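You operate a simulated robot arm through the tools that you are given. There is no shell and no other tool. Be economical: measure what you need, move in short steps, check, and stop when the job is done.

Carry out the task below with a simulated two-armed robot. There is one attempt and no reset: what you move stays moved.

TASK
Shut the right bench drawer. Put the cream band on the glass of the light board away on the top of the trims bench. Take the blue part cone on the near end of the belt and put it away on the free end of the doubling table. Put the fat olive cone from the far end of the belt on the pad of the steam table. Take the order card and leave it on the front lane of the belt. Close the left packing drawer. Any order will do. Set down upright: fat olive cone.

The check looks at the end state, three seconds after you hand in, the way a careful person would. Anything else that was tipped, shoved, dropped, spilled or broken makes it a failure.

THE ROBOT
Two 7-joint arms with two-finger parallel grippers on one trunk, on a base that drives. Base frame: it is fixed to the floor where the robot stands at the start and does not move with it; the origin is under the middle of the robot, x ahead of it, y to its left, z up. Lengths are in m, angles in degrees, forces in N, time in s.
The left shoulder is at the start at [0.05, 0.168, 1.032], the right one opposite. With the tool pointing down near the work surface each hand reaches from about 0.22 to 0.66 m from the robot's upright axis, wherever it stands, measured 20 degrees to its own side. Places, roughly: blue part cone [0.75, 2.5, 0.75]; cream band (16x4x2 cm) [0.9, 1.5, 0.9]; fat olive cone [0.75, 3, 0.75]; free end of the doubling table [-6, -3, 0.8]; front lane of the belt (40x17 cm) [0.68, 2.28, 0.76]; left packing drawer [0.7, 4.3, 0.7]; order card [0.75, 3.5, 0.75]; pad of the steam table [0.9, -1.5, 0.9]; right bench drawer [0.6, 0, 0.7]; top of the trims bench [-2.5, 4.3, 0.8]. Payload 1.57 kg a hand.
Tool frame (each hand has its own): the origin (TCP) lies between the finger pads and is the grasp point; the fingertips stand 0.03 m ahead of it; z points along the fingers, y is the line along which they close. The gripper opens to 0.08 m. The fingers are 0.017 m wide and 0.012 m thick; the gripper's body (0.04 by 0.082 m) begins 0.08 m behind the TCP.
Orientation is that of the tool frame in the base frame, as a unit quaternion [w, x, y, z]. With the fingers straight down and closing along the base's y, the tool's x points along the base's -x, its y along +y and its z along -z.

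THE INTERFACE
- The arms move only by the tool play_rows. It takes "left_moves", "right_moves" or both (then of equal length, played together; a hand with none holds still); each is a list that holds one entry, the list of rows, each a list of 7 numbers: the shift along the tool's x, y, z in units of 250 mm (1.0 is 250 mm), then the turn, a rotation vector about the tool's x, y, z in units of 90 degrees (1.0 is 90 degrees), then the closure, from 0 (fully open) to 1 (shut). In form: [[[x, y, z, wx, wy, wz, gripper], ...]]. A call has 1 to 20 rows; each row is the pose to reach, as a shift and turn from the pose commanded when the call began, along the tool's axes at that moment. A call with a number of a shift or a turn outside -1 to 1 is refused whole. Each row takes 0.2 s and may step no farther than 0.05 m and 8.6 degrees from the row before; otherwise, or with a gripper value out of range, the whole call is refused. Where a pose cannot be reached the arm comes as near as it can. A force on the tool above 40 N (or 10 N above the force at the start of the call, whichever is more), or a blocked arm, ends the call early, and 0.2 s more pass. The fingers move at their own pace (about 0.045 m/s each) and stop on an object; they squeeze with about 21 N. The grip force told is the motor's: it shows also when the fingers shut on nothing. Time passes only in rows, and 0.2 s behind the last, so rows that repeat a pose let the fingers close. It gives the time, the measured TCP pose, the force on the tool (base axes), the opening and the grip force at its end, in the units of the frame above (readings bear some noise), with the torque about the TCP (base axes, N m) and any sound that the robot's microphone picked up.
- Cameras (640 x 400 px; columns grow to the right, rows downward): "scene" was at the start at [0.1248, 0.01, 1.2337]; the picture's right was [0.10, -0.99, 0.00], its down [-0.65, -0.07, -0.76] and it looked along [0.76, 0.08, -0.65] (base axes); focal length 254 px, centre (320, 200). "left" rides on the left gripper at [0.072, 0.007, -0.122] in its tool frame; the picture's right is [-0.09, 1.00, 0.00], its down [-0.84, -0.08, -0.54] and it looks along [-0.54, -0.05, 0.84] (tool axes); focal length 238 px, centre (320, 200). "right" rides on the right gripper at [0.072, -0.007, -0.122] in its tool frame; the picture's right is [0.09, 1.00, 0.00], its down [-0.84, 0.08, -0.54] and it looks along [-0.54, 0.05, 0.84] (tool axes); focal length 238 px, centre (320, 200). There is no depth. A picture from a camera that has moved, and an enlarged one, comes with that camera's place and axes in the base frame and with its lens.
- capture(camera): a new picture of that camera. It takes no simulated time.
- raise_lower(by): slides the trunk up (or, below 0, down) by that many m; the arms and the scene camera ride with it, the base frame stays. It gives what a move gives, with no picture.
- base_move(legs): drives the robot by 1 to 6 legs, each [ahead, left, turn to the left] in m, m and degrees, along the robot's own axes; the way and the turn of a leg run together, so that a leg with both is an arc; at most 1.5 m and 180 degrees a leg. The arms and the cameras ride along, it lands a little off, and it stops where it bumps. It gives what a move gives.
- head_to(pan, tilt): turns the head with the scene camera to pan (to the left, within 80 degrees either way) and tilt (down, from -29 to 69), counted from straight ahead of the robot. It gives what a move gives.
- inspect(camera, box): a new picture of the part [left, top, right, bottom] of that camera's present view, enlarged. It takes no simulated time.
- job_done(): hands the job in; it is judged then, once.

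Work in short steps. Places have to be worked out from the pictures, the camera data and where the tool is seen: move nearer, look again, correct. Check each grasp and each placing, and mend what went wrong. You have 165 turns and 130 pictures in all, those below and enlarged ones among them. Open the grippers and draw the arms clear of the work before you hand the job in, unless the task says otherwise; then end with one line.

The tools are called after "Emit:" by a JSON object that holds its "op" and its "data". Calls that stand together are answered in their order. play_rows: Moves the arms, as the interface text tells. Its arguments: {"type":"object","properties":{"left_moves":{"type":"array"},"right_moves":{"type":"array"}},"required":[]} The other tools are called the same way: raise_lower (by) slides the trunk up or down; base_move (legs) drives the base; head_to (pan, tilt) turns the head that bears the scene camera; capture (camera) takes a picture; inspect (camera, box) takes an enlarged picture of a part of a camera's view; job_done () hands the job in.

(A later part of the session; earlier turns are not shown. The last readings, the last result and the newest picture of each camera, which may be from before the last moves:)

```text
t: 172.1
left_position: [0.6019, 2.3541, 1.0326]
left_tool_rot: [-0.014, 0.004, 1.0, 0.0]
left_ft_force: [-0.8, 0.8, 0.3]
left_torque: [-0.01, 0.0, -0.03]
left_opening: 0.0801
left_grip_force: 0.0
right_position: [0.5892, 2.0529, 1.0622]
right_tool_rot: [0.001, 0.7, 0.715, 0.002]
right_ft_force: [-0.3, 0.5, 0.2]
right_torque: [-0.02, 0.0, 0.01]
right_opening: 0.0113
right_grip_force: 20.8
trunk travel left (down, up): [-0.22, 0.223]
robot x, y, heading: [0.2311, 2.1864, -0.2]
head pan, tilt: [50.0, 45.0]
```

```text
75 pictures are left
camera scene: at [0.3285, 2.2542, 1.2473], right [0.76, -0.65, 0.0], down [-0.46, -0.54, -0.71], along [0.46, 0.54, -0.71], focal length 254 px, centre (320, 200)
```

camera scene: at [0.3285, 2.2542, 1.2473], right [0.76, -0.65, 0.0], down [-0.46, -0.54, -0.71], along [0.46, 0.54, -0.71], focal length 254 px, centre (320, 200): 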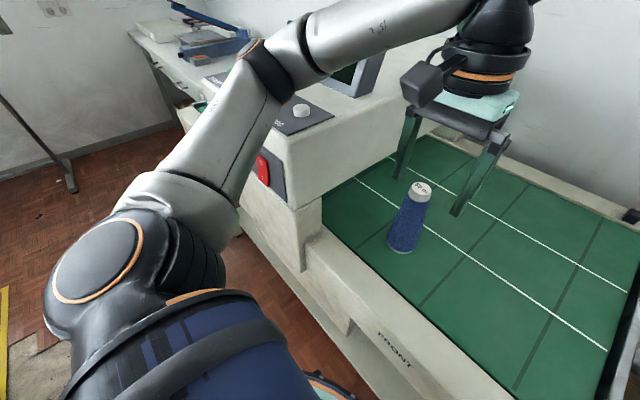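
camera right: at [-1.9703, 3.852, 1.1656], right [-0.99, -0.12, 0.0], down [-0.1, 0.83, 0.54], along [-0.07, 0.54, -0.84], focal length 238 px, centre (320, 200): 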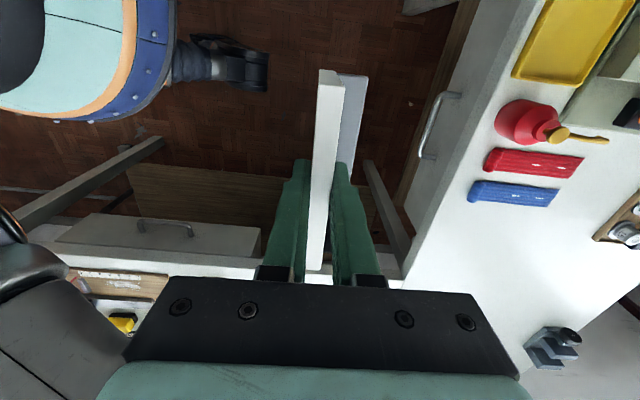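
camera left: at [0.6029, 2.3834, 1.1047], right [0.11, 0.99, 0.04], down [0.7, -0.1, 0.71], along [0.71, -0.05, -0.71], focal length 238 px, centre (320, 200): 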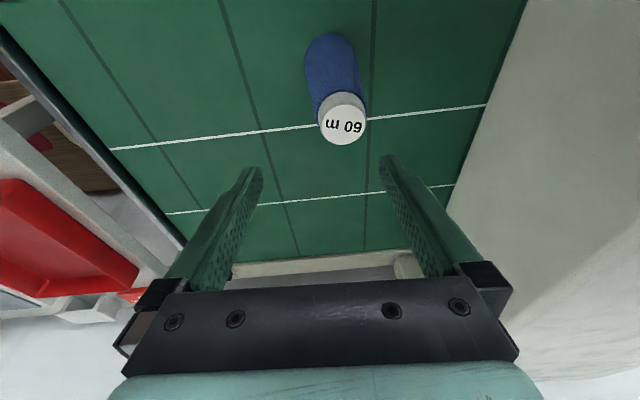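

The machine is unharmed. I first place the card with the right hand at about (0.685, 2.17), tucking the left hand back meanwhile.

Emit:
{"op": "play_rows", "data": {"left_moves": [[[0.12, 0, 0, 0, 0, 0, 0], [0.24, 0, 0, 0, 0, 0, 0], [0.36, 0, 0, 0, 0, 0, 0], [0.48, 0, 0, 0, 0, 0, 0], [0.48, 0, 0, 0, 0, 0, 0], [0.48, 0, 0, 0, 0, 0, 0], [0.48, 0, 0, 0, 0, 0, 0], [0.48, 0, 0, 0, 0, 0, 0], [0.48, 0, 0, 0, 0, 0, 0]]], "right_moves": [[[0, 0, 0, 0, 0, 0, 1], [0.13, 0.1, 0, 0, 0, 0, 1], [0.26, 0.2, 0, 0, 0, 0, 1], [0.38, 0.3, 0, 0, 0, 0, 1], [0.46, 0.393, 0.1, 0, 0, 0, 1], [0.46, 0.393, 0.28, 0, 0, 0, 1], [0.46, 0.393, 0.46, 0, 0, 0, 1], [0.46, 0.393, 0.64, 0, 0, 0, 1], [0.46, 0.393, 0.8, 0, 0, 0, 1]]]}}

Emit:
{"op": "head_to", "data": {"pan": 0, "tilt": 50}}

Emit:
{"op": "capture", "data": {"camera": "scene"}}

```text
t: 174.1
left_position: [0.4841, 2.3543, 1.0361]
left_tool_rot: [-0.015, 0.004, 1.0, 0.001]
left_ft_force: [0.0, 0.9, -0.6]
left_torque: [-0.02, 0.0, -0.03]
left_opening: 0.0799
left_grip_force: 0.1
right_position: [0.6865, 2.1711, 0.8629]
right_tool_rot: [0.001, 0.7, 0.715, 0.001]
right_ft_force: [-0.1, 0.1, -1.1]
right_torque: [-0.02, 0.02, 0.0]
right_opening: 0.0112
right_grip_force: 21.0
trunk travel left (down, up): [-0.22, 0.223]
robot x, y, heading: [0.2384, 2.1914, -0.4]
head pan, tilt: [50.0, 45.0]
```

```text
t: 175.3
left_position: [0.4838, 2.3551, 1.0353]
left_tool_rot: [-0.014, 0.003, 1.0, 0.0]
left_ft_force: [-0.3, 0.8, -0.6]
left_torque: [0.0, 0.04, -0.01]
left_opening: 0.0799
left_grip_force: 0.1
right_position: [0.6858, 2.1711, 0.8632]
right_tool_rot: [0.001, 0.7, 0.714, 0.002]
right_ft_force: [0.3, 0.1, 0.0]
right_torque: [0.06, 0.07, 0.02]
right_opening: 0.0115
right_grip_force: 20.9
trunk travel left (down, up): [-0.22, 0.223]
robot x, y, heading: [0.2319, 2.1897, -0.0]
head pan, tilt: [0.0, 50.0]
```

```text
74 pictures are left
camera scene: at [0.353, 2.1919, 1.2403], right [0.0, -1.0, 0.0], down [-0.77, 0.0, -0.64], along [0.64, 0.0, -0.77], focal length 254 px, centre (320, 200)
```

scene: 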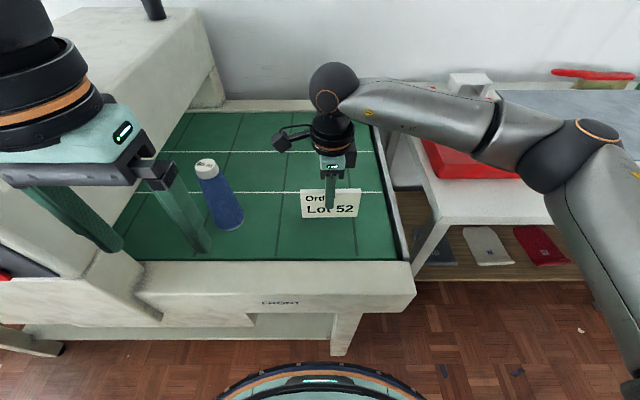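

The card is over the front lane. I lower 4 cm, then in small steps to contact.

Emit:
{"op": "play_rows", "data": {"right_moves": [[[0, 0, 0.09, 0, 0, 0, 1], [0, 0, 0.16, 0, 0, 0, 1], [0, 0, 0.172, 0, 0, 0, 1], [0, 0, 0.184, 0, 0, 0, 1], [0, 0, 0.196, 0, 0, 0, 1], [0, 0, 0.204, 0, 0, 0, 1]]]}}

Emit:
{"op": "inspect", "data": {"camera": "scene", "box": [270, 130, 390, 250]}}

```text
t: 176.7
left_position: [0.4825, 2.355, 1.0382]
left_tool_rot: [-0.014, 0.004, 1.0, 0.0]
left_ft_force: [0.9, -0.2, -0.6]
left_torque: [0.02, 0.0, 0.03]
left_opening: 0.0799
left_grip_force: 0.1
right_position: [0.6861, 2.1717, 0.8133]
right_tool_rot: [0.002, 0.699, 0.715, 0.002]
right_ft_force: [0.1, 1.7, 17.8]
right_torque: [0.04, -0.02, -0.02]
right_opening: 0.0116
right_grip_force: 21.0
trunk travel left (down, up): [-0.22, 0.223]
robot x, y, heading: [0.2335, 2.1934, 0.1]
head pan, tilt: [0.0, 50.0]
```

```text
3.33 times, centred on (330, 190) of scene
camera zoom: at [0.3518, 2.192, 1.2406], right [0.0, -1.0, 0.0], down [-0.77, 0.0, -0.64], along [0.64, 0.0, -0.77], focal length 847 px, centre (287, 233)
```

zoom: 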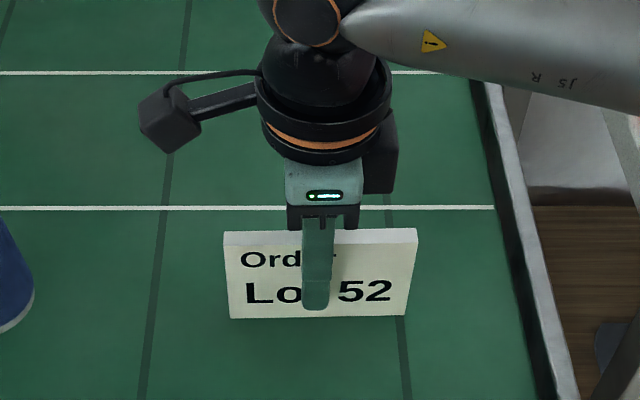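

Contact (18 N): the card stands on the belt, z≈0.751. I release and lift straight up, then retract.

Emit:
{"op": "play_rows", "data": {"right_moves": [[[0, 0, -0.008, 0, 0, 0, 0.9], [0, 0, -0.008, 0, 0, 0, 0.6], [0, 0, -0.008, 0, 0, 0, 0.2], [0, 0, -0.008, 0, 0, 0, 0], [0, 0, -0.1, 0, 0, 0, 0], [0, 0, -0.25, 0, 0, 0, 0], [0, 0, -0.42, 0, 0, 0, 0], [0, 0, -0.6, 0, 0, 0, 0], [0, 0, -0.78, 0, 0, 0, 0], [-0.1, -0.12, -0.9, 0, 0, 0, 0], [-0.2, -0.25, -0.95, 0, 0, 0, 0], [-0.3, -0.4, -0.95, 0, 0, 0, 0], [-0.4, -0.55, -0.95, 0, 0, 0, 0], [-0.45, -0.7, -0.95, 0, 0, 0, 0]]]}}

Emit:
{"op": "capture", "data": {"camera": "scene"}}

```text
t: 179.7
left_position: [0.4843, 2.3544, 1.0372]
left_tool_rot: [-0.013, 0.004, 1.0, 0.0]
left_ft_force: [0.3, -0.1, -0.2]
left_torque: [0.01, -0.05, -0.03]
left_opening: 0.0801
left_grip_force: 0.1
right_position: [0.5117, 2.054, 1.0505]
right_tool_rot: [0.001, 0.7, 0.714, 0.001]
right_ft_force: [-0.3, 0.1, 0.7]
right_torque: [-0.01, 0.02, 0.0]
right_opening: 0.08
right_grip_force: 0.0
trunk travel left (down, up): [-0.22, 0.223]
robot x, y, heading: [0.2363, 2.1902, 0.3]
head pan, tilt: [0.0, 50.0]
```

```text
72 pictures are left
camera scene: at [0.3528, 2.1918, 1.2404], right [0.0, -1.0, 0.0], down [-0.77, 0.0, -0.64], along [0.64, 0.0, -0.77], focal length 254 px, centre (320, 200)
```

scene: 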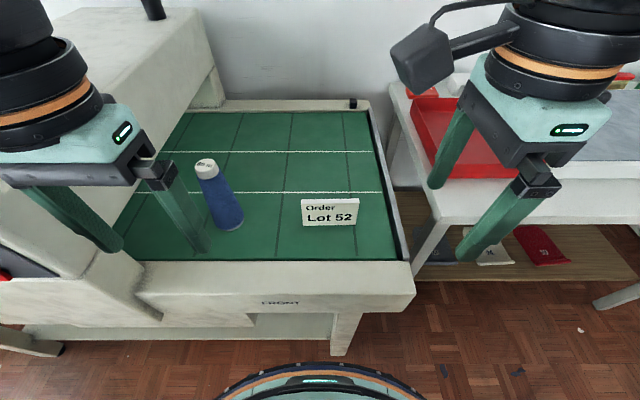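

The card stands on the front lane. For the blue cone I use the right hand from in front of the machine: back to x≈0.13 and slide left to y≈2.52.

Emit:
{"op": "base_move", "data": {"legs": [[-0.11, 0, -0.3], [0, 0.33, 0]]}}

Emit:
{"op": "capture", "data": {"camera": "right"}}

Emit:
{"op": "capture", "data": {"camera": "scene"}}

```text
t: 183.9
left_position: [0.3763, 2.6827, 1.0365]
left_tool_rot: [-0.014, 0.005, 1.0, 0.0]
left_ft_force: [-0.2, -0.4, -0.1]
left_torque: [-0.01, 0.0, 0.01]
left_opening: 0.0801
left_grip_force: 0.0
right_position: [0.4039, 2.3829, 1.0496]
right_tool_rot: [0.001, 0.7, 0.714, 0.001]
right_ft_force: [0.1, 0.1, 0.0]
right_torque: [0.01, -0.02, -0.04]
right_opening: 0.08
right_grip_force: 0.0
trunk travel left (down, up): [-0.22, 0.223]
robot x, y, heading: [0.129, 2.5227, 0.1]
head pan, tilt: [0.0, 50.0]
```

```text
71 pictures are left
camera right: at [0.3966, 2.4552, 1.1724], right [0.99, 0.11, 0.0], down [0.09, -0.84, 0.54], along [0.06, -0.54, -0.84], focal length 238 px, centre (320, 200)
```

right: 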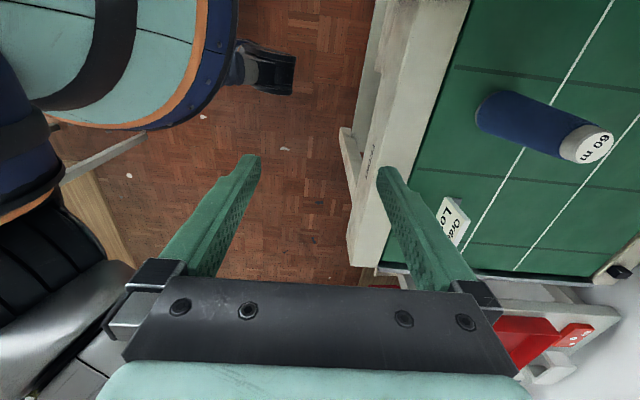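

```text
70 pictures are left
camera scene: at [0.2451, 2.521, 1.2403], right [0.0, -1.0, 0.0], down [-0.77, 0.0, -0.64], along [0.64, 0.0, -0.77], focal length 254 px, centre (320, 200)
```

scene: 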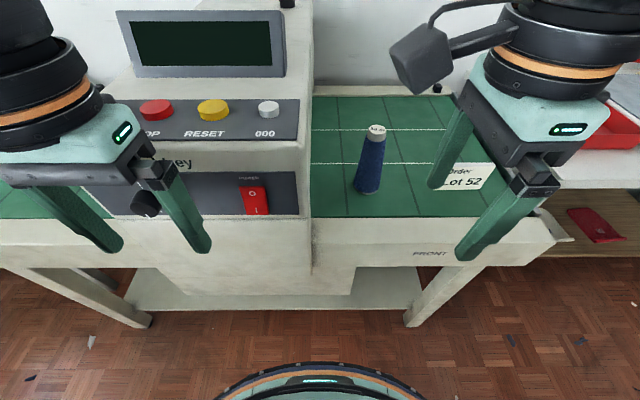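

Right hand needs +0.28 m in x; I move it over the cone at height first.

Emit:
{"op": "play_rows", "data": {"right_moves": [[[0, 0.18, 0, 0, 0, 0, 0], [0, 0.36, 0, 0, 0, 0, 0], [0.01, 0.54, 0, 0, 0, 0, 0], [0.01, 0.72, 0, 0, 0, 0, 0], [0.02, 0.88, 0, 0, 0, 0, 0], [0.02, 0.98, 0, 0, 0, 0, 0]]]}}

Emit:
{"op": "capture", "data": {"camera": "right"}}

```text
t: 185.3
left_position: [0.3771, 2.6843, 1.0366]
left_tool_rot: [-0.014, 0.005, 1.0, 0.0]
left_ft_force: [0.1, 0.4, 0.1]
left_torque: [0.03, 0.04, -0.01]
left_opening: 0.0799
left_grip_force: 0.2
right_position: [0.6495, 2.3941, 1.051]
right_tool_rot: [0.001, 0.7, 0.714, 0.001]
right_ft_force: [0.0, -0.7, 0.6]
right_torque: [0.0, -0.01, -0.01]
right_opening: 0.0801
right_grip_force: 0.0
trunk travel left (down, up): [-0.22, 0.223]
robot x, y, heading: [0.1271, 2.5187, -0.2]
head pan, tilt: [0.0, 50.0]
```

```text
69 pictures are left
camera right: at [0.6416, 2.465, 1.1732], right [0.99, 0.11, 0.0], down [0.09, -0.83, 0.54], along [0.06, -0.54, -0.84], focal length 238 px, centre (320, 200)
```

right: 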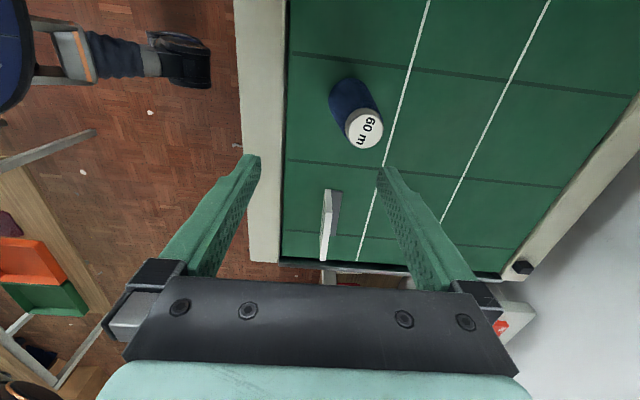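

Cap seen at ≈(0.69, 2.40). I centre and lower to TCP z≈0.875.

Emit:
{"op": "play_rows", "data": {"right_moves": [[[0.012, 0.155, 0, 0, 0, 0, 0], [0.012, 0.155, 0.18, 0, 0, 0, 0], [0.012, 0.155, 0.36, 0, 0, 0, 0], [0.012, 0.155, 0.5, 0, 0, 0, 0]]]}}

Emit:
{"op": "capture", "data": {"camera": "right"}}

Emit:
{"op": "inspect", "data": {"camera": "scene", "box": [310, 80, 470, 220]}}

```text
t: 186.3
left_position: [0.376, 2.6826, 1.037]
left_tool_rot: [-0.014, 0.006, 1.0, 0.0]
left_ft_force: [0.0, 1.2, -0.1]
left_torque: [-0.05, 0.07, 0.0]
left_opening: 0.0801
left_grip_force: 0.1
right_position: [0.6882, 2.3965, 0.9249]
right_tool_rot: [0.001, 0.7, 0.714, 0.001]
right_ft_force: [0.1, -1.1, -0.1]
right_torque: [0.0, -0.01, 0.02]
right_opening: 0.0801
right_grip_force: 0.2
trunk travel left (down, up): [-0.22, 0.223]
robot x, y, heading: [0.1268, 2.5189, -0.4]
head pan, tilt: [0.0, 50.0]
```

```text
68 pictures are left
camera right: at [0.6813, 2.4676, 1.0474], right [0.99, 0.11, 0.0], down [0.09, -0.84, 0.54], along [0.06, -0.54, -0.84], focal length 238 px, centre (320, 200)
```

right: 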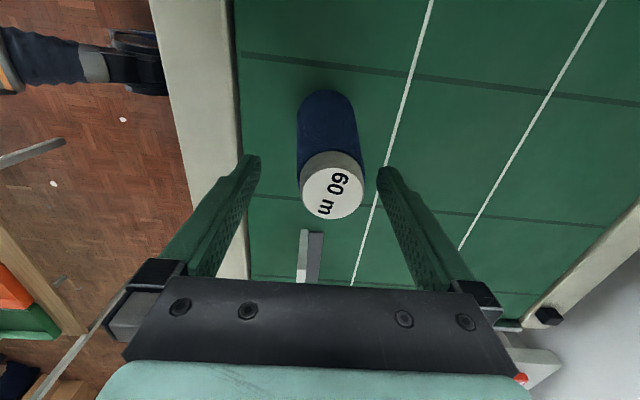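

```text
2.86 times, centred on (390, 150) of scene
camera zoom: at [0.2452, 2.5209, 1.2404], right [0.0, -1.0, 0.0], down [-0.77, 0.0, -0.64], along [0.64, 0.0, -0.77], focal length 726 px, centre (120, 343)
```

zoom: 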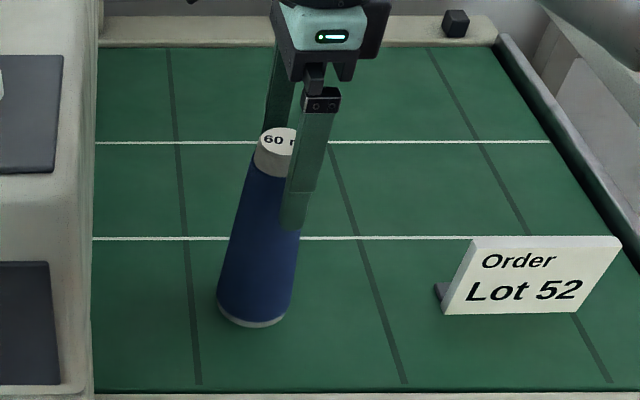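

Small correction (+7 mm y), lower 5 cm and close.

Emit:
{"op": "play_rows", "data": {"right_moves": [[[0.028, 0.015, 0, 0, 0, 0, 0], [0.028, 0.015, 0.12, 0, 0, 0, 0], [0.028, 0.015, 0.2, 0, 0, 0, 0], [0.028, 0.015, 0.2, 0, 0, 0, 1], [0.028, 0.015, 0.2, 0, 0, 0, 1], [0.028, 0.015, 0.2, 0, 0, 0, 1], [0.028, 0.015, 0.2, 0, 0, 0, 1], [0.028, 0.015, 0.2, 0, 0, 0, 1]]]}}

Emit:
{"op": "inspect", "data": {"camera": "scene", "box": [310, 80, 470, 220]}}

```text
t: 188.1
left_position: [0.3761, 2.6834, 1.0364]
left_tool_rot: [-0.014, 0.005, 1.0, 0.0]
left_ft_force: [0.0, -0.3, 0.6]
left_torque: [0.02, 0.01, 0.02]
left_opening: 0.0803
left_grip_force: 0.0
right_position: [0.6928, 2.4029, 0.8769]
right_tool_rot: [0.002, 0.7, 0.714, 0.001]
right_ft_force: [1.5, 0.2, 2.0]
right_torque: [0.08, -0.08, 0.0]
right_opening: 0.0528
right_grip_force: 20.8
trunk travel left (down, up): [-0.22, 0.223]
robot x, y, heading: [0.1264, 2.5232, -0.6]
head pan, tilt: [0.0, 50.0]
```

```text
2.86 times, centred on (390, 150) of scene
camera zoom: at [0.245, 2.521, 1.2404], right [0.0, -1.0, 0.0], down [-0.77, 0.0, -0.64], along [0.64, 0.0, -0.77], focal length 726 px, centre (120, 343)
```

zoom: 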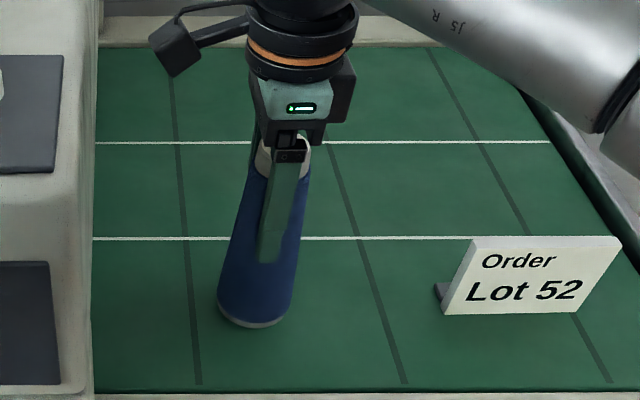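

Grasped (53 mm). I lift it 0.17 m and retract.

Emit:
{"op": "play_rows", "data": {"right_moves": [[[0, 0, -0.08, 0, 0, 0, 1], [0, 0, -0.24, 0, 0, 0, 1], [0, 0, -0.42, 0, 0, 0, 1], [0, 0, -0.6, 0, 0, 0, 1], [0, 0, -0.76, 0, 0, 0, 1], [0, -0.16, -0.8, 0, 0, 0, 1], [0, -0.34, -0.8, 0, 0, 0, 1], [0, -0.52, -0.8, 0, 0, 0, 1], [0, -0.7, -0.8, 0, 0, 0, 1], [0, -0.88, -0.8, 0, 0, 0, 1], [0, -0.98, -0.8, 0, 0, 0, 1]]]}}

Emit:
{"op": "capture", "data": {"camera": "scene"}}

```text
t: 190.5
left_position: [0.3773, 2.6826, 1.0371]
left_tool_rot: [-0.014, 0.005, 1.0, 0.0]
left_ft_force: [0.6, 0.8, -0.5]
left_torque: [0.01, 0.02, 0.01]
left_opening: 0.0802
left_grip_force: 0.0
right_position: [0.4451, 2.3996, 1.0747]
right_tool_rot: [0.002, 0.701, 0.713, 0.001]
right_ft_force: [0.5, 0.1, -0.6]
right_torque: [0.03, -0.01, 0.03]
right_opening: 0.053
right_grip_force: 20.4
trunk travel left (down, up): [-0.22, 0.223]
robot x, y, heading: [0.1273, 2.522, -0.3]
head pan, tilt: [0.0, 50.0]
```

```text
65 pictures are left
camera scene: at [0.245, 2.5209, 1.2404], right [0.0, -1.0, 0.0], down [-0.77, 0.0, -0.64], along [0.64, 0.0, -0.77], focal length 254 px, centre (320, 200)
```

scene: 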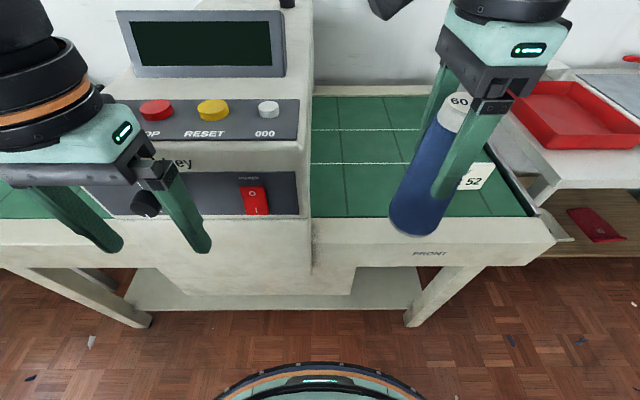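

The blue cone is held. I back a little and slide left past the machine to look at the olive cone.

Emit:
{"op": "base_move", "data": {"legs": [[-0.08, 0, 0.3], [0, 0.67, 0]]}}

Emit:
{"op": "head_to", "data": {"pan": -5, "tilt": 35}}

Emit:
{"op": "capture", "data": {"camera": "scene"}}

```text
t: 197.5
left_position: [0.2958, 3.3514, 1.0366]
left_tool_rot: [-0.014, 0.004, 1.0, 0.0]
left_ft_force: [0.4, -0.5, -0.6]
left_torque: [-0.03, 0.01, 0.01]
left_opening: 0.0801
left_grip_force: 0.1
right_position: [0.3652, 3.0677, 1.074]
right_tool_rot: [0.001, 0.7, 0.715, 0.0]
right_ft_force: [-0.4, 1.0, -1.5]
right_torque: [0.03, 0.0, -0.02]
right_opening: 0.0527
right_grip_force: 20.9
trunk travel left (down, up): [-0.22, 0.223]
robot x, y, heading: [0.046, 3.1841, -0.3]
head pan, tilt: [0.0, 50.0]
```

```text
t: 198.2
left_position: [0.2947, 3.3506, 1.0371]
left_tool_rot: [-0.014, 0.004, 1.0, 0.0]
left_ft_force: [-0.5, 0.5, 0.2]
left_torque: [0.0, -0.04, -0.03]
left_opening: 0.0798
left_grip_force: 0.1
right_position: [0.366, 3.0676, 1.0744]
right_tool_rot: [0.001, 0.699, 0.715, 0.001]
right_ft_force: [0.1, 0.3, -0.6]
right_torque: [-0.01, -0.03, -0.02]
right_opening: 0.0527
right_grip_force: 21.3
trunk travel left (down, up): [-0.22, 0.223]
robot x, y, heading: [0.0468, 3.1887, -0.3]
head pan, tilt: [-5.0, 35.0]
```

```text
64 pictures are left
camera scene: at [0.1753, 3.1809, 1.262], right [-0.09, -1.0, 0.0], down [-0.57, 0.05, -0.82], along [0.82, -0.07, -0.57], focal length 254 px, centre (320, 200)
```

scene: 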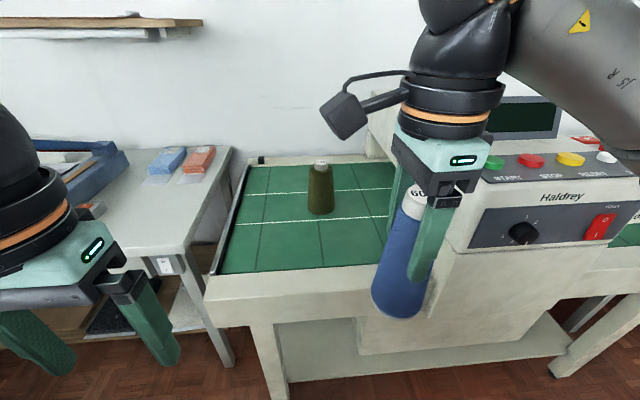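

Olive cone base ≈(0.855, 3.12), top z≈0.93; the machine's side wall is near y≈2.93. I drive ahead to x≈0.28 and bring the left hand nearer.

Emit:
{"op": "base_move", "data": {"legs": [[0.235, 0, 0.3]]}}

Emit:
{"op": "play_rows", "data": {"left_moves": [[[-0.15, -0.1, 0, 0, 0.015, 0, 0], [-0.3, -0.2, 0, 0, 0.018, 0, 0], [-0.45, -0.3, 0, 0, 0.018, 0, 0], [-0.6, -0.4, 0, 0, 0.018, 0, 0], [-0.75, -0.5, 0, 0, 0.018, 0, 0], [-0.8, -0.6, 0, 0, 0.018, 0, 0]]]}}

Emit:
{"op": "capture", "data": {"camera": "left"}}

Emit:
{"op": "capture", "data": {"camera": "scene"}}

```text
t: 200.0
left_position: [0.5157, 3.3444, 1.0374]
left_tool_rot: [-0.015, 0.005, 1.0, 0.0]
left_ft_force: [0.5, 0.6, 0.4]
left_torque: [-0.04, -0.02, 0.01]
left_opening: 0.0801
left_grip_force: 0.0
right_position: [0.5848, 3.0608, 1.0742]
right_tool_rot: [0.002, 0.7, 0.715, 0.001]
right_ft_force: [1.1, -0.2, -0.4]
right_torque: [-0.04, -0.01, 0.0]
right_opening: 0.0528
right_grip_force: 21.0
trunk travel left (down, up): [-0.22, 0.223]
robot x, y, heading: [0.2647, 3.1824, 0.1]
head pan, tilt: [-5.0, 35.0]
stopped in leg 1: the robot was blocked; the commanded pose is now the measured one
```

```text
t: 201.4
left_position: [0.7157, 3.1916, 1.0303]
left_tool_rot: [-0.029, 0.004, 1.0, 0.0]
left_ft_force: [0.2, -0.3, -0.4]
left_torque: [0.0, -0.01, 0.02]
left_opening: 0.0798
left_grip_force: 0.1
right_position: [0.5865, 3.0608, 1.0746]
right_tool_rot: [0.0, 0.701, 0.714, 0.001]
right_ft_force: [0.6, -1.0, -0.2]
right_torque: [-0.04, 0.01, 0.03]
right_opening: 0.0525
right_grip_force: 21.4
trunk travel left (down, up): [-0.22, 0.223]
robot x, y, heading: [0.2665, 3.1849, -0.1]
head pan, tilt: [-5.0, 35.0]
```

```text
63 pictures are left
camera left: at [0.6516, 3.2004, 1.1566], right [0.1, 0.99, 0.0], down [0.87, -0.09, 0.49], along [0.49, -0.05, -0.87], focal length 238 px, centre (320, 200)
```

left: 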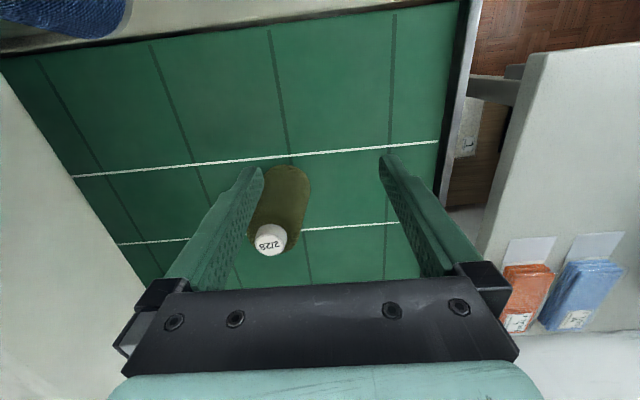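

```text
62 pictures are left
camera scene: at [0.3956, 3.1736, 1.2621], right [-0.09, -1.0, 0.0], down [-0.57, 0.05, -0.82], along [0.82, -0.07, -0.57], focal length 254 px, centre (320, 200)
```

scene: 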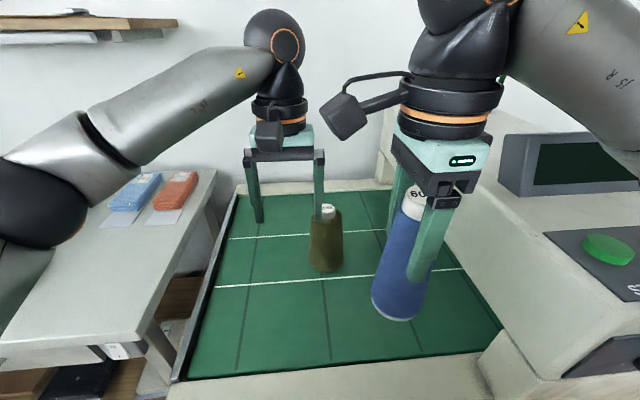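

The cone axis is at ≈(0.826, 3.124), top z≈0.935, about 6–7 cm wide where I want to grip. I move over it, level the hand, and look again for careful centring.

Emit:
{"op": "play_rows", "data": {"left_moves": [[[-0.15, -0.09, 0, 0, -0.037, 0, 0], [-0.3, -0.18, 0, 0, -0.037, 0, 0], [-0.45, -0.27, 0, 0, -0.037, 0, 0], [-0.45, -0.27, 0.1, 0, -0.037, 0, 0]]]}}

Emit:
{"op": "capture", "data": {"camera": "left"}}

Emit:
{"op": "inspect", "data": {"camera": "scene", "box": [250, 120, 410, 290]}}

```text
t: 202.4
left_position: [0.8034, 3.1318, 0.9943]
left_tool_rot: [0.001, 0.004, 1.0, 0.001]
left_ft_force: [0.0, -0.3, 0.3]
left_torque: [-0.01, 0.02, 0.01]
left_opening: 0.08
left_grip_force: 0.0
left hand out of reach, approached as far as the arm can: row 3, 4
right_position: [0.5874, 3.0598, 1.0736]
right_tool_rot: [0.0, 0.7, 0.714, 0.001]
right_ft_force: [0.1, 0.1, -1.2]
right_torque: [-0.01, 0.0, 0.0]
right_opening: 0.0524
right_grip_force: 20.8
trunk travel left (down, up): [-0.22, 0.223]
robot x, y, heading: [0.2657, 3.1779, -0.1]
head pan, tilt: [-5.0, 35.0]
```

```text
61 pictures are left
camera left: at [0.7321, 3.1399, 1.1161], right [0.1, 0.99, 0.0], down [0.84, -0.09, 0.54], along [0.54, -0.05, -0.84], focal length 238 px, centre (320, 200)
```

left: 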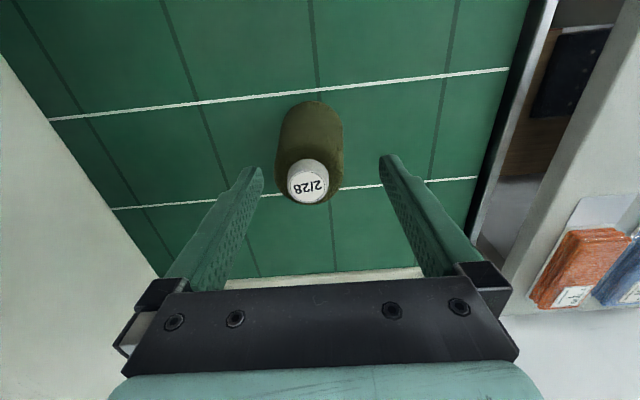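

```text
2.35 times, centred on (330, 205) of scene
camera zoom: at [0.3959, 3.1729, 1.262], right [-0.09, -1.0, 0.0], down [-0.57, 0.05, -0.82], along [0.82, -0.07, -0.57], focal length 598 px, centre (296, 188)
```

zoom: 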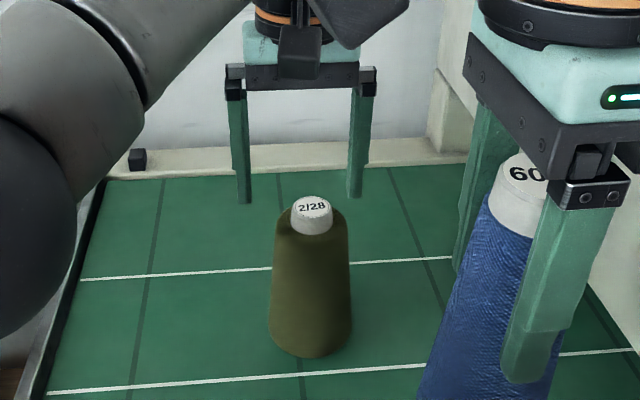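

The target is just out of reach from this pose. I retract both hands somewhat, then turn the robot 20° right so the left shoulder comes closer.

Emit:
{"op": "play_rows", "data": {"left_moves": [[[0.15, 0.05, -0.05, 0, 0, 0, 0], [0.3, 0.15, -0.1, 0, 0, 0, 0], [0.45, 0.25, -0.1, 0, 0, 0, 0], [0.6, 0.35, -0.1, 0, 0, 0, 0], [0.75, 0.45, -0.1, 0, 0, 0, 0]]], "right_moves": [[[0, -0.06, 0, 0, 0, 0, 1], [0, -0.12, 0, 0, 0, 0, 1], [0, -0.18, 0, 0, 0, 0, 1], [0, -0.24, 0, 0, 0, 0, 1], [0, -0.28, 0, 0, 0, 0, 1]]]}}

Emit:
{"op": "base_move", "data": {"legs": [[-0.01, 0, 0], [0, 0, -20]]}}

Emit:
{"op": "capture", "data": {"camera": "scene"}}

```text
t: 203.6
left_position: [0.6153, 3.2467, 1.0189]
left_tool_rot: [0.0, 0.003, 1.0, -0.001]
left_ft_force: [0.4, -0.4, 0.5]
left_torque: [-0.01, -0.03, -0.03]
left_opening: 0.0801
left_grip_force: 0.0
right_position: [0.516, 3.059, 1.0743]
right_tool_rot: [0.0, 0.7, 0.714, 0.001]
right_ft_force: [-0.4, -0.2, -0.8]
right_torque: [0.03, -0.04, 0.0]
right_opening: 0.0527
right_grip_force: 21.0
trunk travel left (down, up): [-0.22, 0.223]
robot x, y, heading: [0.2674, 3.1788, -0.4]
head pan, tilt: [-5.0, 35.0]
```

```text
t: 205.4
left_position: [0.6074, 3.1234, 1.0193]
left_tool_rot: [0.0, 0.178, 0.984, 0.0]
left_ft_force: [-0.8, 0.4, -0.3]
left_torque: [-0.01, 0.0, 0.0]
left_opening: 0.0804
left_grip_force: 0.1
right_position: [0.4512, 2.9811, 1.0744]
right_tool_rot: [0.001, 0.813, 0.582, 0.0]
right_ft_force: [0.2, 0.9, 0.0]
right_torque: [-0.01, 0.04, 0.02]
right_opening: 0.0528
right_grip_force: 21.2
trunk travel left (down, up): [-0.22, 0.223]
robot x, y, heading: [0.2598, 3.1805, -20.2]
head pan, tilt: [-5.0, 35.0]
```

```text
59 pictures are left
camera scene: at [0.375, 3.1305, 1.2621], right [-0.43, -0.91, 0.0], down [-0.52, 0.24, -0.82], along [0.74, -0.35, -0.57], focal length 254 px, centre (320, 200)
```

scene: 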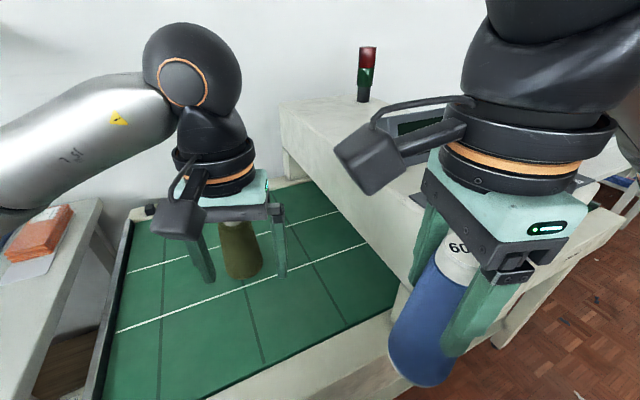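

Now the target is at 20° left of heading. I move the left hand over the cone at height and look.

Emit:
{"op": "play_rows", "data": {"left_moves": [[[-0.168, 0.061, 0, 0, 0, 0, 0], [-0.336, 0.122, 0, 0, 0, 0, 0], [-0.503, 0.183, 0, 0, 0, 0, 0], [-0.671, 0.244, 0, 0, 0, 0, 0], [-0.839, 0.305, 0, 0, 0, 0, 0], [-0.839, 0.305, 0.08, 0, 0, 0, 0]]]}}

Emit:
{"op": "capture", "data": {"camera": "left"}}

Emit:
{"op": "inspect", "data": {"camera": "scene", "box": [150, 140, 310, 300]}}

```text
t: 206.8
left_position: [0.834, 3.1217, 0.9976]
left_tool_rot: [0.0, 0.178, 0.984, 0.0]
left_ft_force: [1.2, 0.3, 0.3]
left_torque: [0.0, 0.02, 0.01]
left_opening: 0.0799
left_grip_force: 0.0
right_position: [0.4503, 2.9814, 1.0742]
right_tool_rot: [0.0, 0.813, 0.582, 0.0]
right_ft_force: [-0.2, 0.1, -0.3]
right_torque: [-0.02, -0.01, -0.04]
right_opening: 0.0525
right_grip_force: 21.3
trunk travel left (down, up): [-0.22, 0.223]
robot x, y, heading: [0.2556, 3.18, -20.2]
head pan, tilt: [-5.0, 35.0]
```

```text
58 pictures are left
camera left: at [0.7679, 3.1545, 1.1199], right [0.43, 0.9, 0.0], down [0.76, -0.37, 0.54], along [0.49, -0.24, -0.84], focal length 238 px, centre (320, 200)
```

left: 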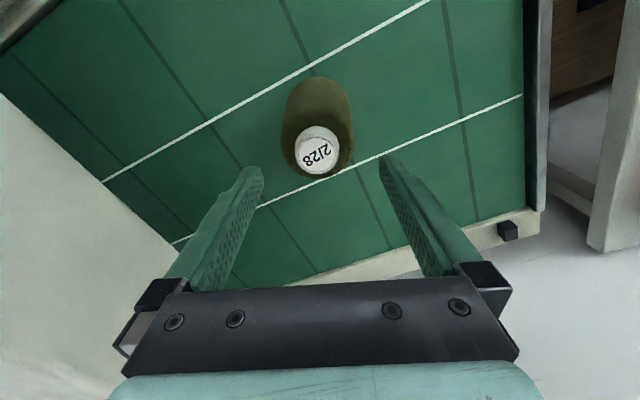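

```text
2.50 times, centred on (230, 220) of scene
camera zoom: at [0.3752, 3.1308, 1.2621], right [-0.43, -0.91, 0.0], down [-0.52, 0.24, -0.82], along [0.74, -0.35, -0.57], focal length 635 px, centre (545, 150)
```

zoom: 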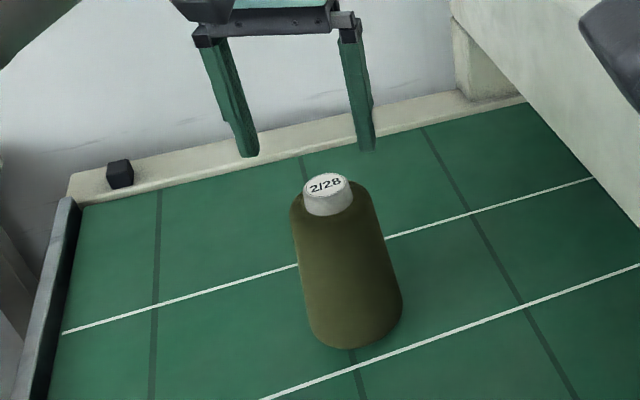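

Centred within 2 mm. I lower to TCP z≈0.93 and check finger clearance.

Emit:
{"op": "play_rows", "data": {"left_moves": [[[0, -0.008, 0.1, 0, 0, 0, 0], [0, -0.008, 0.2, 0, 0, 0, 0], [0, -0.008, 0.27, 0, 0, 0, 0]]]}}

Emit:
{"op": "capture", "data": {"camera": "left"}}

Emit:
{"op": "inspect", "data": {"camera": "scene", "box": [150, 140, 310, 300]}}

```text
t: 207.6
left_position: [0.8316, 3.1195, 0.9314]
left_tool_rot: [0.0, 0.178, 0.984, -0.001]
left_ft_force: [-0.5, 0.1, 0.7]
left_torque: [-0.03, -0.02, 0.01]
left_opening: 0.08
left_grip_force: 0.0
right_position: [0.4497, 2.9812, 1.0746]
right_tool_rot: [0.001, 0.813, 0.582, 0.0]
right_ft_force: [1.1, 0.4, -0.4]
right_torque: [0.01, 0.01, -0.01]
right_opening: 0.0523
right_grip_force: 21.2
trunk travel left (down, up): [-0.22, 0.223]
robot x, y, heading: [0.2564, 3.1836, -20.4]
head pan, tilt: [-5.0, 35.0]
```

```text
56 pictures are left
camera left: at [0.7667, 3.1524, 1.0528], right [0.43, 0.9, 0.0], down [0.76, -0.36, 0.54], along [0.49, -0.24, -0.84], focal length 238 px, centre (320, 200)
```

left: 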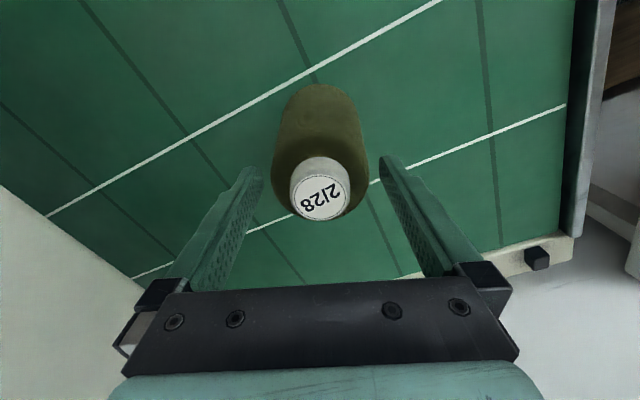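

```text
2.50 times, centred on (230, 220) of scene
camera zoom: at [0.3751, 3.1306, 1.2621], right [-0.43, -0.91, 0.0], down [-0.52, 0.24, -0.82], along [0.74, -0.35, -0.57], focal length 635 px, centre (545, 150)
```

zoom: 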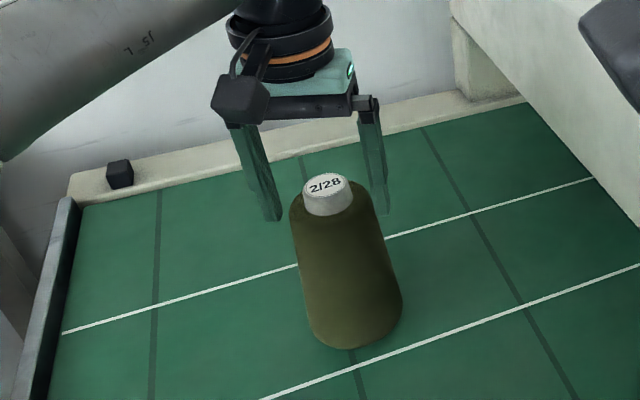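

Well centred with ≈6 mm each side. I lower 3.5 cm and close.

Emit:
{"op": "play_rows", "data": {"left_moves": [[[0, 0, 0.07, 0, 0, 0, 0], [0, 0, 0.14, 0, 0, 0, 0], [0, 0, 0.14, 0, 0, 0, 0.5], [0, 0, 0.14, 0, 0, 0, 1], [0, 0, 0.14, 0, 0, 0, 1], [0, 0, 0.14, 0, 0, 0, 1]]]}}

Emit:
{"op": "inspect", "data": {"camera": "scene", "box": [150, 140, 310, 300]}}

```text
t: 209.0
left_position: [0.8307, 3.1198, 0.8952]
left_tool_rot: [0.0, 0.178, 0.984, 0.0]
left_ft_force: [1.4, -1.7, 0.8]
left_torque: [-0.19, -0.03, -0.05]
left_opening: 0.0743
left_grip_force: 21.4
right_position: [0.4489, 2.98, 1.0733]
right_tool_rot: [0.001, 0.813, 0.582, 0.0]
right_ft_force: [0.2, 1.3, -0.1]
right_torque: [0.0, -0.03, 0.02]
right_opening: 0.0522
right_grip_force: 21.2
trunk travel left (down, up): [-0.22, 0.223]
robot x, y, heading: [0.2591, 3.1819, -20.1]
head pan, tilt: [-5.0, 35.0]
```

```text
2.50 times, centred on (230, 220) of scene
camera zoom: at [0.375, 3.1305, 1.2621], right [-0.43, -0.91, 0.0], down [-0.52, 0.24, -0.82], along [0.74, -0.35, -0.57], focal length 635 px, centre (545, 150)
```

zoom: 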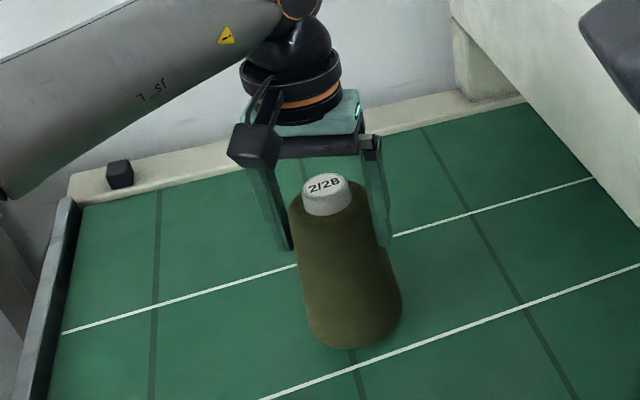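

Gripped (74 mm). I lift 4 cm to test.

Emit:
{"op": "play_rows", "data": {"left_moves": [[[0, 0, -0.04, 0, 0, 0, 1], [0, 0, -0.1, 0, 0, 0, 1], [0, 0, -0.16, 0, 0, 0, 1]]]}}

Emit:
{"op": "inspect", "data": {"camera": "scene", "box": [150, 140, 310, 300]}}

```text
t: 209.8
left_position: [0.8299, 3.1205, 0.9373]
left_tool_rot: [0.0, 0.177, 0.984, -0.001]
left_ft_force: [0.1, 0.1, -1.9]
left_torque: [0.0, 0.01, -0.04]
left_opening: 0.0744
left_grip_force: 21.3
right_position: [0.4502, 2.9818, 1.0753]
right_tool_rot: [0.001, 0.813, 0.583, 0.001]
right_ft_force: [0.2, -0.4, 0.2]
right_torque: [0.0, 0.03, 0.02]
right_opening: 0.0524
right_grip_force: 21.0
trunk travel left (down, up): [-0.22, 0.223]
robot x, y, heading: [0.2565, 3.1809, -20.1]
head pan, tilt: [-5.0, 35.0]
```

```text
2.50 times, centred on (230, 220) of scene
camera zoom: at [0.3751, 3.1306, 1.262], right [-0.43, -0.91, 0.0], down [-0.52, 0.24, -0.82], along [0.74, -0.35, -0.57], focal length 635 px, centre (545, 150)
```

zoom: 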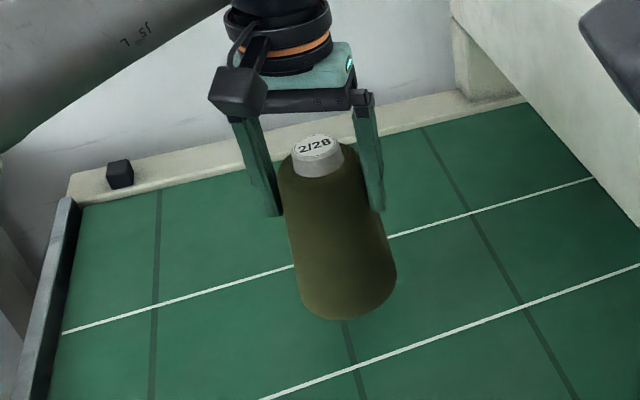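

The olive cone comes up cleanly. I lift more, retract, and back out.

Emit:
{"op": "play_rows", "data": {"left_moves": [[[0, 0, -0.18, 0, 0, 0, 1], [0, 0, -0.36, 0, 0, 0, 1], [0, 0, -0.54, 0, 0, 0, 1], [0.15, -0.04, -0.58, 0, 0, 0, 1], [0.3, -0.09, -0.58, 0, 0, 0, 1], [0.45, -0.13, -0.58, 0, 0, 0, 1], [0.6, -0.17, -0.58, 0, 0, 0, 1], [0.72, -0.2, -0.58, 0, 0, 0, 1]]]}}

Emit:
{"op": "base_move", "data": {"legs": [[-0.22, 0, 0], [0, 0, 20.2]]}}

Emit:
{"op": "head_to", "data": {"pan": -40, "tilt": 30}}

Emit:
{"op": "capture", "data": {"camera": "scene"}}

```text
t: 211.6
left_position: [0.6436, 3.1372, 1.0809]
left_tool_rot: [0.0, 0.178, 0.984, 0.0]
left_ft_force: [-0.5, 0.7, -1.9]
left_torque: [0.02, 0.01, 0.0]
left_opening: 0.0743
left_grip_force: 21.0
right_position: [0.4497, 2.9822, 1.0748]
right_tool_rot: [0.001, 0.813, 0.582, 0.001]
right_ft_force: [0.5, 0.1, 0.3]
right_torque: [0.01, 0.01, -0.02]
right_opening: 0.0522
right_grip_force: 20.9
trunk travel left (down, up): [-0.22, 0.223]
robot x, y, heading: [0.2577, 3.1817, -20.1]
head pan, tilt: [-5.0, 35.0]
```

```text
t: 214.4
left_position: [0.4308, 3.3482, 1.0801]
left_tool_rot: [0.001, 0.002, 1.0, 0.0]
left_ft_force: [0.1, 0.1, -2.8]
left_torque: [0.05, 0.01, 0.01]
left_opening: 0.0741
left_grip_force: 21.4
right_position: [0.302, 3.1351, 1.0728]
right_tool_rot: [0.001, 0.698, 0.716, 0.002]
right_ft_force: [0.2, 0.3, -0.9]
right_torque: [0.01, 0.01, -0.01]
right_opening: 0.0524
right_grip_force: 20.9
trunk travel left (down, up): [-0.22, 0.223]
robot x, y, heading: [0.0504, 3.2533, 0.1]
head pan, tilt: [-5.0, 35.0]
```

```text
t: 215.4
left_position: [0.4311, 3.3485, 1.0816]
left_tool_rot: [0.0, 0.002, 1.0, 0.001]
left_ft_force: [0.3, 0.1, -2.2]
left_torque: [-0.03, 0.0, -0.01]
left_opening: 0.0741
left_grip_force: 20.8
right_position: [0.3028, 3.1352, 1.0744]
right_tool_rot: [0.0, 0.698, 0.716, 0.001]
right_ft_force: [-0.2, -0.8, 0.3]
right_torque: [0.01, -0.03, -0.04]
right_opening: 0.0522
right_grip_force: 21.1
trunk travel left (down, up): [-0.22, 0.223]
robot x, y, heading: [0.0513, 3.253, -0.3]
head pan, tilt: [-40.0, 30.0]
```

```text
52 pictures are left
camera scene: at [0.1627, 3.1991, 1.2698], right [-0.64, -0.77, 0.0], down [-0.38, 0.32, -0.87], along [0.66, -0.56, -0.5], focal length 254 px, centre (320, 200)
```

scene: 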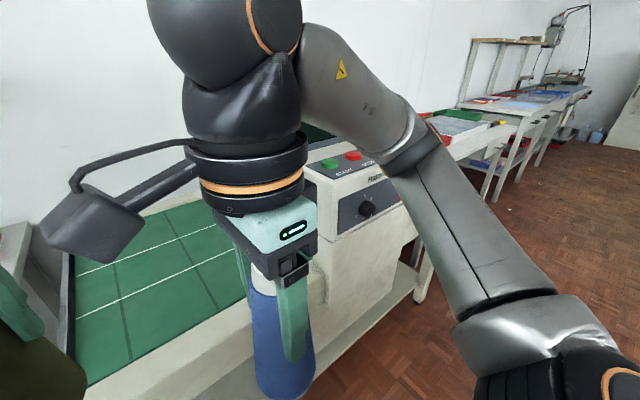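

The way along the benches is clear at x≈0.03. I slide right 3 m.

Emit:
{"op": "base_move", "data": {"legs": [[-0.02, -1.4, 0], [0, -1.4, 0.3], [0, -0.5, 0]]}}

Emit:
{"op": "capture", "data": {"camera": "scene"}}

```text
t: 244.4
left_position: [0.4042, 0.0512, 1.0803]
left_tool_rot: [-0.001, 0.002, 1.0, 0.0]
left_ft_force: [-0.6, -0.3, -2.3]
left_torque: [-0.02, 0.04, 0.0]
left_opening: 0.0735
left_grip_force: 21.2
right_position: [0.2746, -0.159, 1.0754]
right_tool_rot: [0.001, 0.698, 0.716, 0.001]
right_ft_force: [-0.2, 0.7, -0.9]
right_torque: [0.01, -0.03, 0.0]
right_opening: 0.0514
right_grip_force: 21.1
trunk travel left (down, up): [-0.22, 0.223]
robot x, y, heading: [0.0238, -0.0352, -0.2]
head pan, tilt: [-40.0, 30.0]
```

```text
51 pictures are left
camera scene: at [0.1358, -0.0961, 1.2698], right [-0.64, -0.77, 0.0], down [-0.38, 0.32, -0.87], along [0.66, -0.56, -0.5], focal length 254 px, centre (320, 200)
```

scene: 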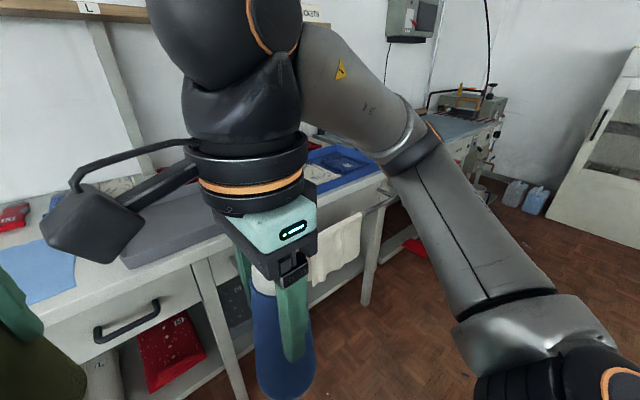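

Steam table is further right. I slide on 1.4 m.

Emit:
{"op": "base_move", "data": {"legs": [[0, -1.4, 0]]}}

Emit:
{"op": "head_to", "data": {"pan": 5, "tilt": 35}}

Emit:
{"op": "capture", "data": {"camera": "scene"}}

```text
t: 256.8
left_position: [0.4089, -1.3351, 1.0811]
left_tool_rot: [0.0, -0.002, 1.0, 0.001]
left_ft_force: [0.3, -0.4, -1.8]
left_torque: [-0.02, 0.03, -0.01]
left_opening: 0.0734
left_grip_force: 21.6
right_position: [0.2832, -1.5498, 1.0737]
right_tool_rot: [0.001, 0.696, 0.718, 0.0]
right_ft_force: [-0.8, 0.2, -0.7]
right_torque: [0.0, -0.02, 0.0]
right_opening: 0.0514
right_grip_force: 21.8
trunk travel left (down, up): [-0.22, 0.223]
robot x, y, heading: [0.0318, -1.4284, 0.6]
head pan, tilt: [-40.0, 30.0]
```

```text
t: 257.9
left_position: [0.4095, -1.3365, 1.0815]
left_tool_rot: [0.0, -0.001, 1.0, 0.0]
left_ft_force: [-0.8, -0.4, -1.1]
left_torque: [0.02, 0.03, 0.01]
left_opening: 0.073
left_grip_force: 21.2
right_position: [0.2825, -1.5488, 1.073]
right_tool_rot: [0.0, 0.695, 0.719, 0.001]
right_ft_force: [-0.3, 0.8, -0.3]
right_torque: [-0.02, 0.02, 0.03]
right_opening: 0.0515
right_grip_force: 20.9
trunk travel left (down, up): [-0.22, 0.223]
robot x, y, heading: [0.0323, -1.4297, 0.3]
head pan, tilt: [5.0, 35.0]
```

```text
50 pictures are left
camera scene: at [0.1604, -1.421, 1.2621], right [0.1, -1.0, 0.0], down [-0.57, -0.05, -0.82], along [0.82, 0.08, -0.57], focal length 254 px, centre (320, 200)
```

scene: 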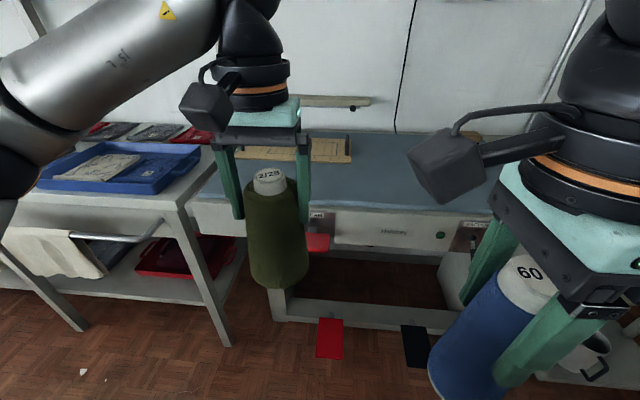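

The blue-grey pad top is ahead; free area in front centre. I drive ahead 0.22 and look from both cameras.

Emit:
{"op": "base_move", "data": {"legs": [[0.22, 0, -0.3]]}}

Emit:
{"op": "capture", "data": {"camera": "left"}}

Emit:
{"op": "capture", "data": {"camera": "scene"}}

```text
t: 259.6
left_position: [0.6328, -1.3375, 1.0814]
left_tool_rot: [0.0, 0.001, 1.0, 0.0]
left_ft_force: [0.7, 0.3, -2.7]
left_torque: [-0.02, 0.05, 0.02]
left_opening: 0.0731
left_grip_force: 21.1
right_position: [0.5041, -1.5489, 1.0742]
right_tool_rot: [0.0, 0.697, 0.717, 0.001]
right_ft_force: [-0.1, 0.1, -0.6]
right_torque: [0.01, 0.03, 0.01]
right_opening: 0.0514
right_grip_force: 21.0
trunk travel left (down, up): [-0.22, 0.223]
robot x, y, heading: [0.2538, -1.4295, 0.4]
head pan, tilt: [5.0, 35.0]
```

```text
49 pictures are left
camera left: at [0.561, -1.3292, 1.2029], right [0.09, 1.0, 0.0], down [0.84, -0.08, 0.54], along [0.54, -0.05, -0.84], focal length 238 px, centre (320, 200)
```

left: 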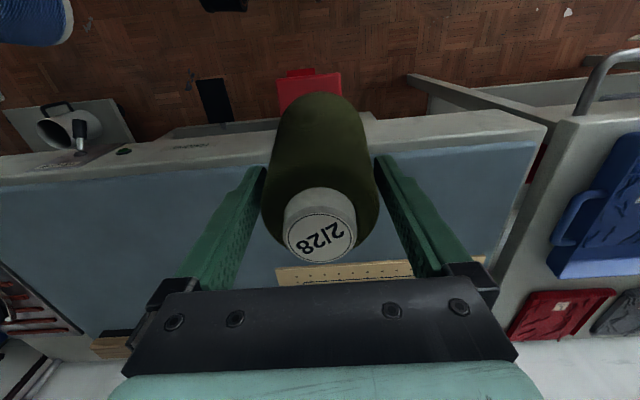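

```text
48 pictures are left
camera scene: at [0.3829, -1.4203, 1.262], right [0.09, -1.0, 0.0], down [-0.57, -0.05, -0.82], along [0.82, 0.07, -0.57], focal length 254 px, centre (320, 200)
```

scene: 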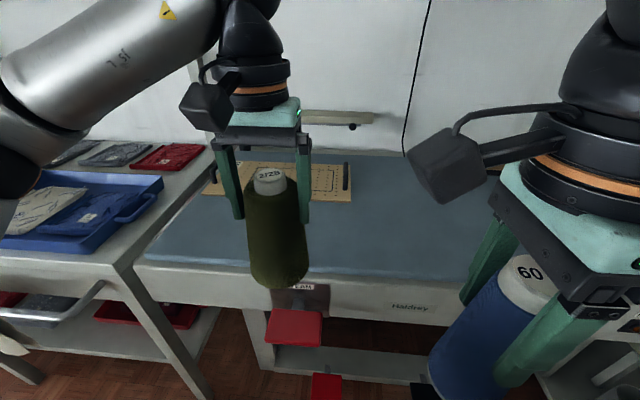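

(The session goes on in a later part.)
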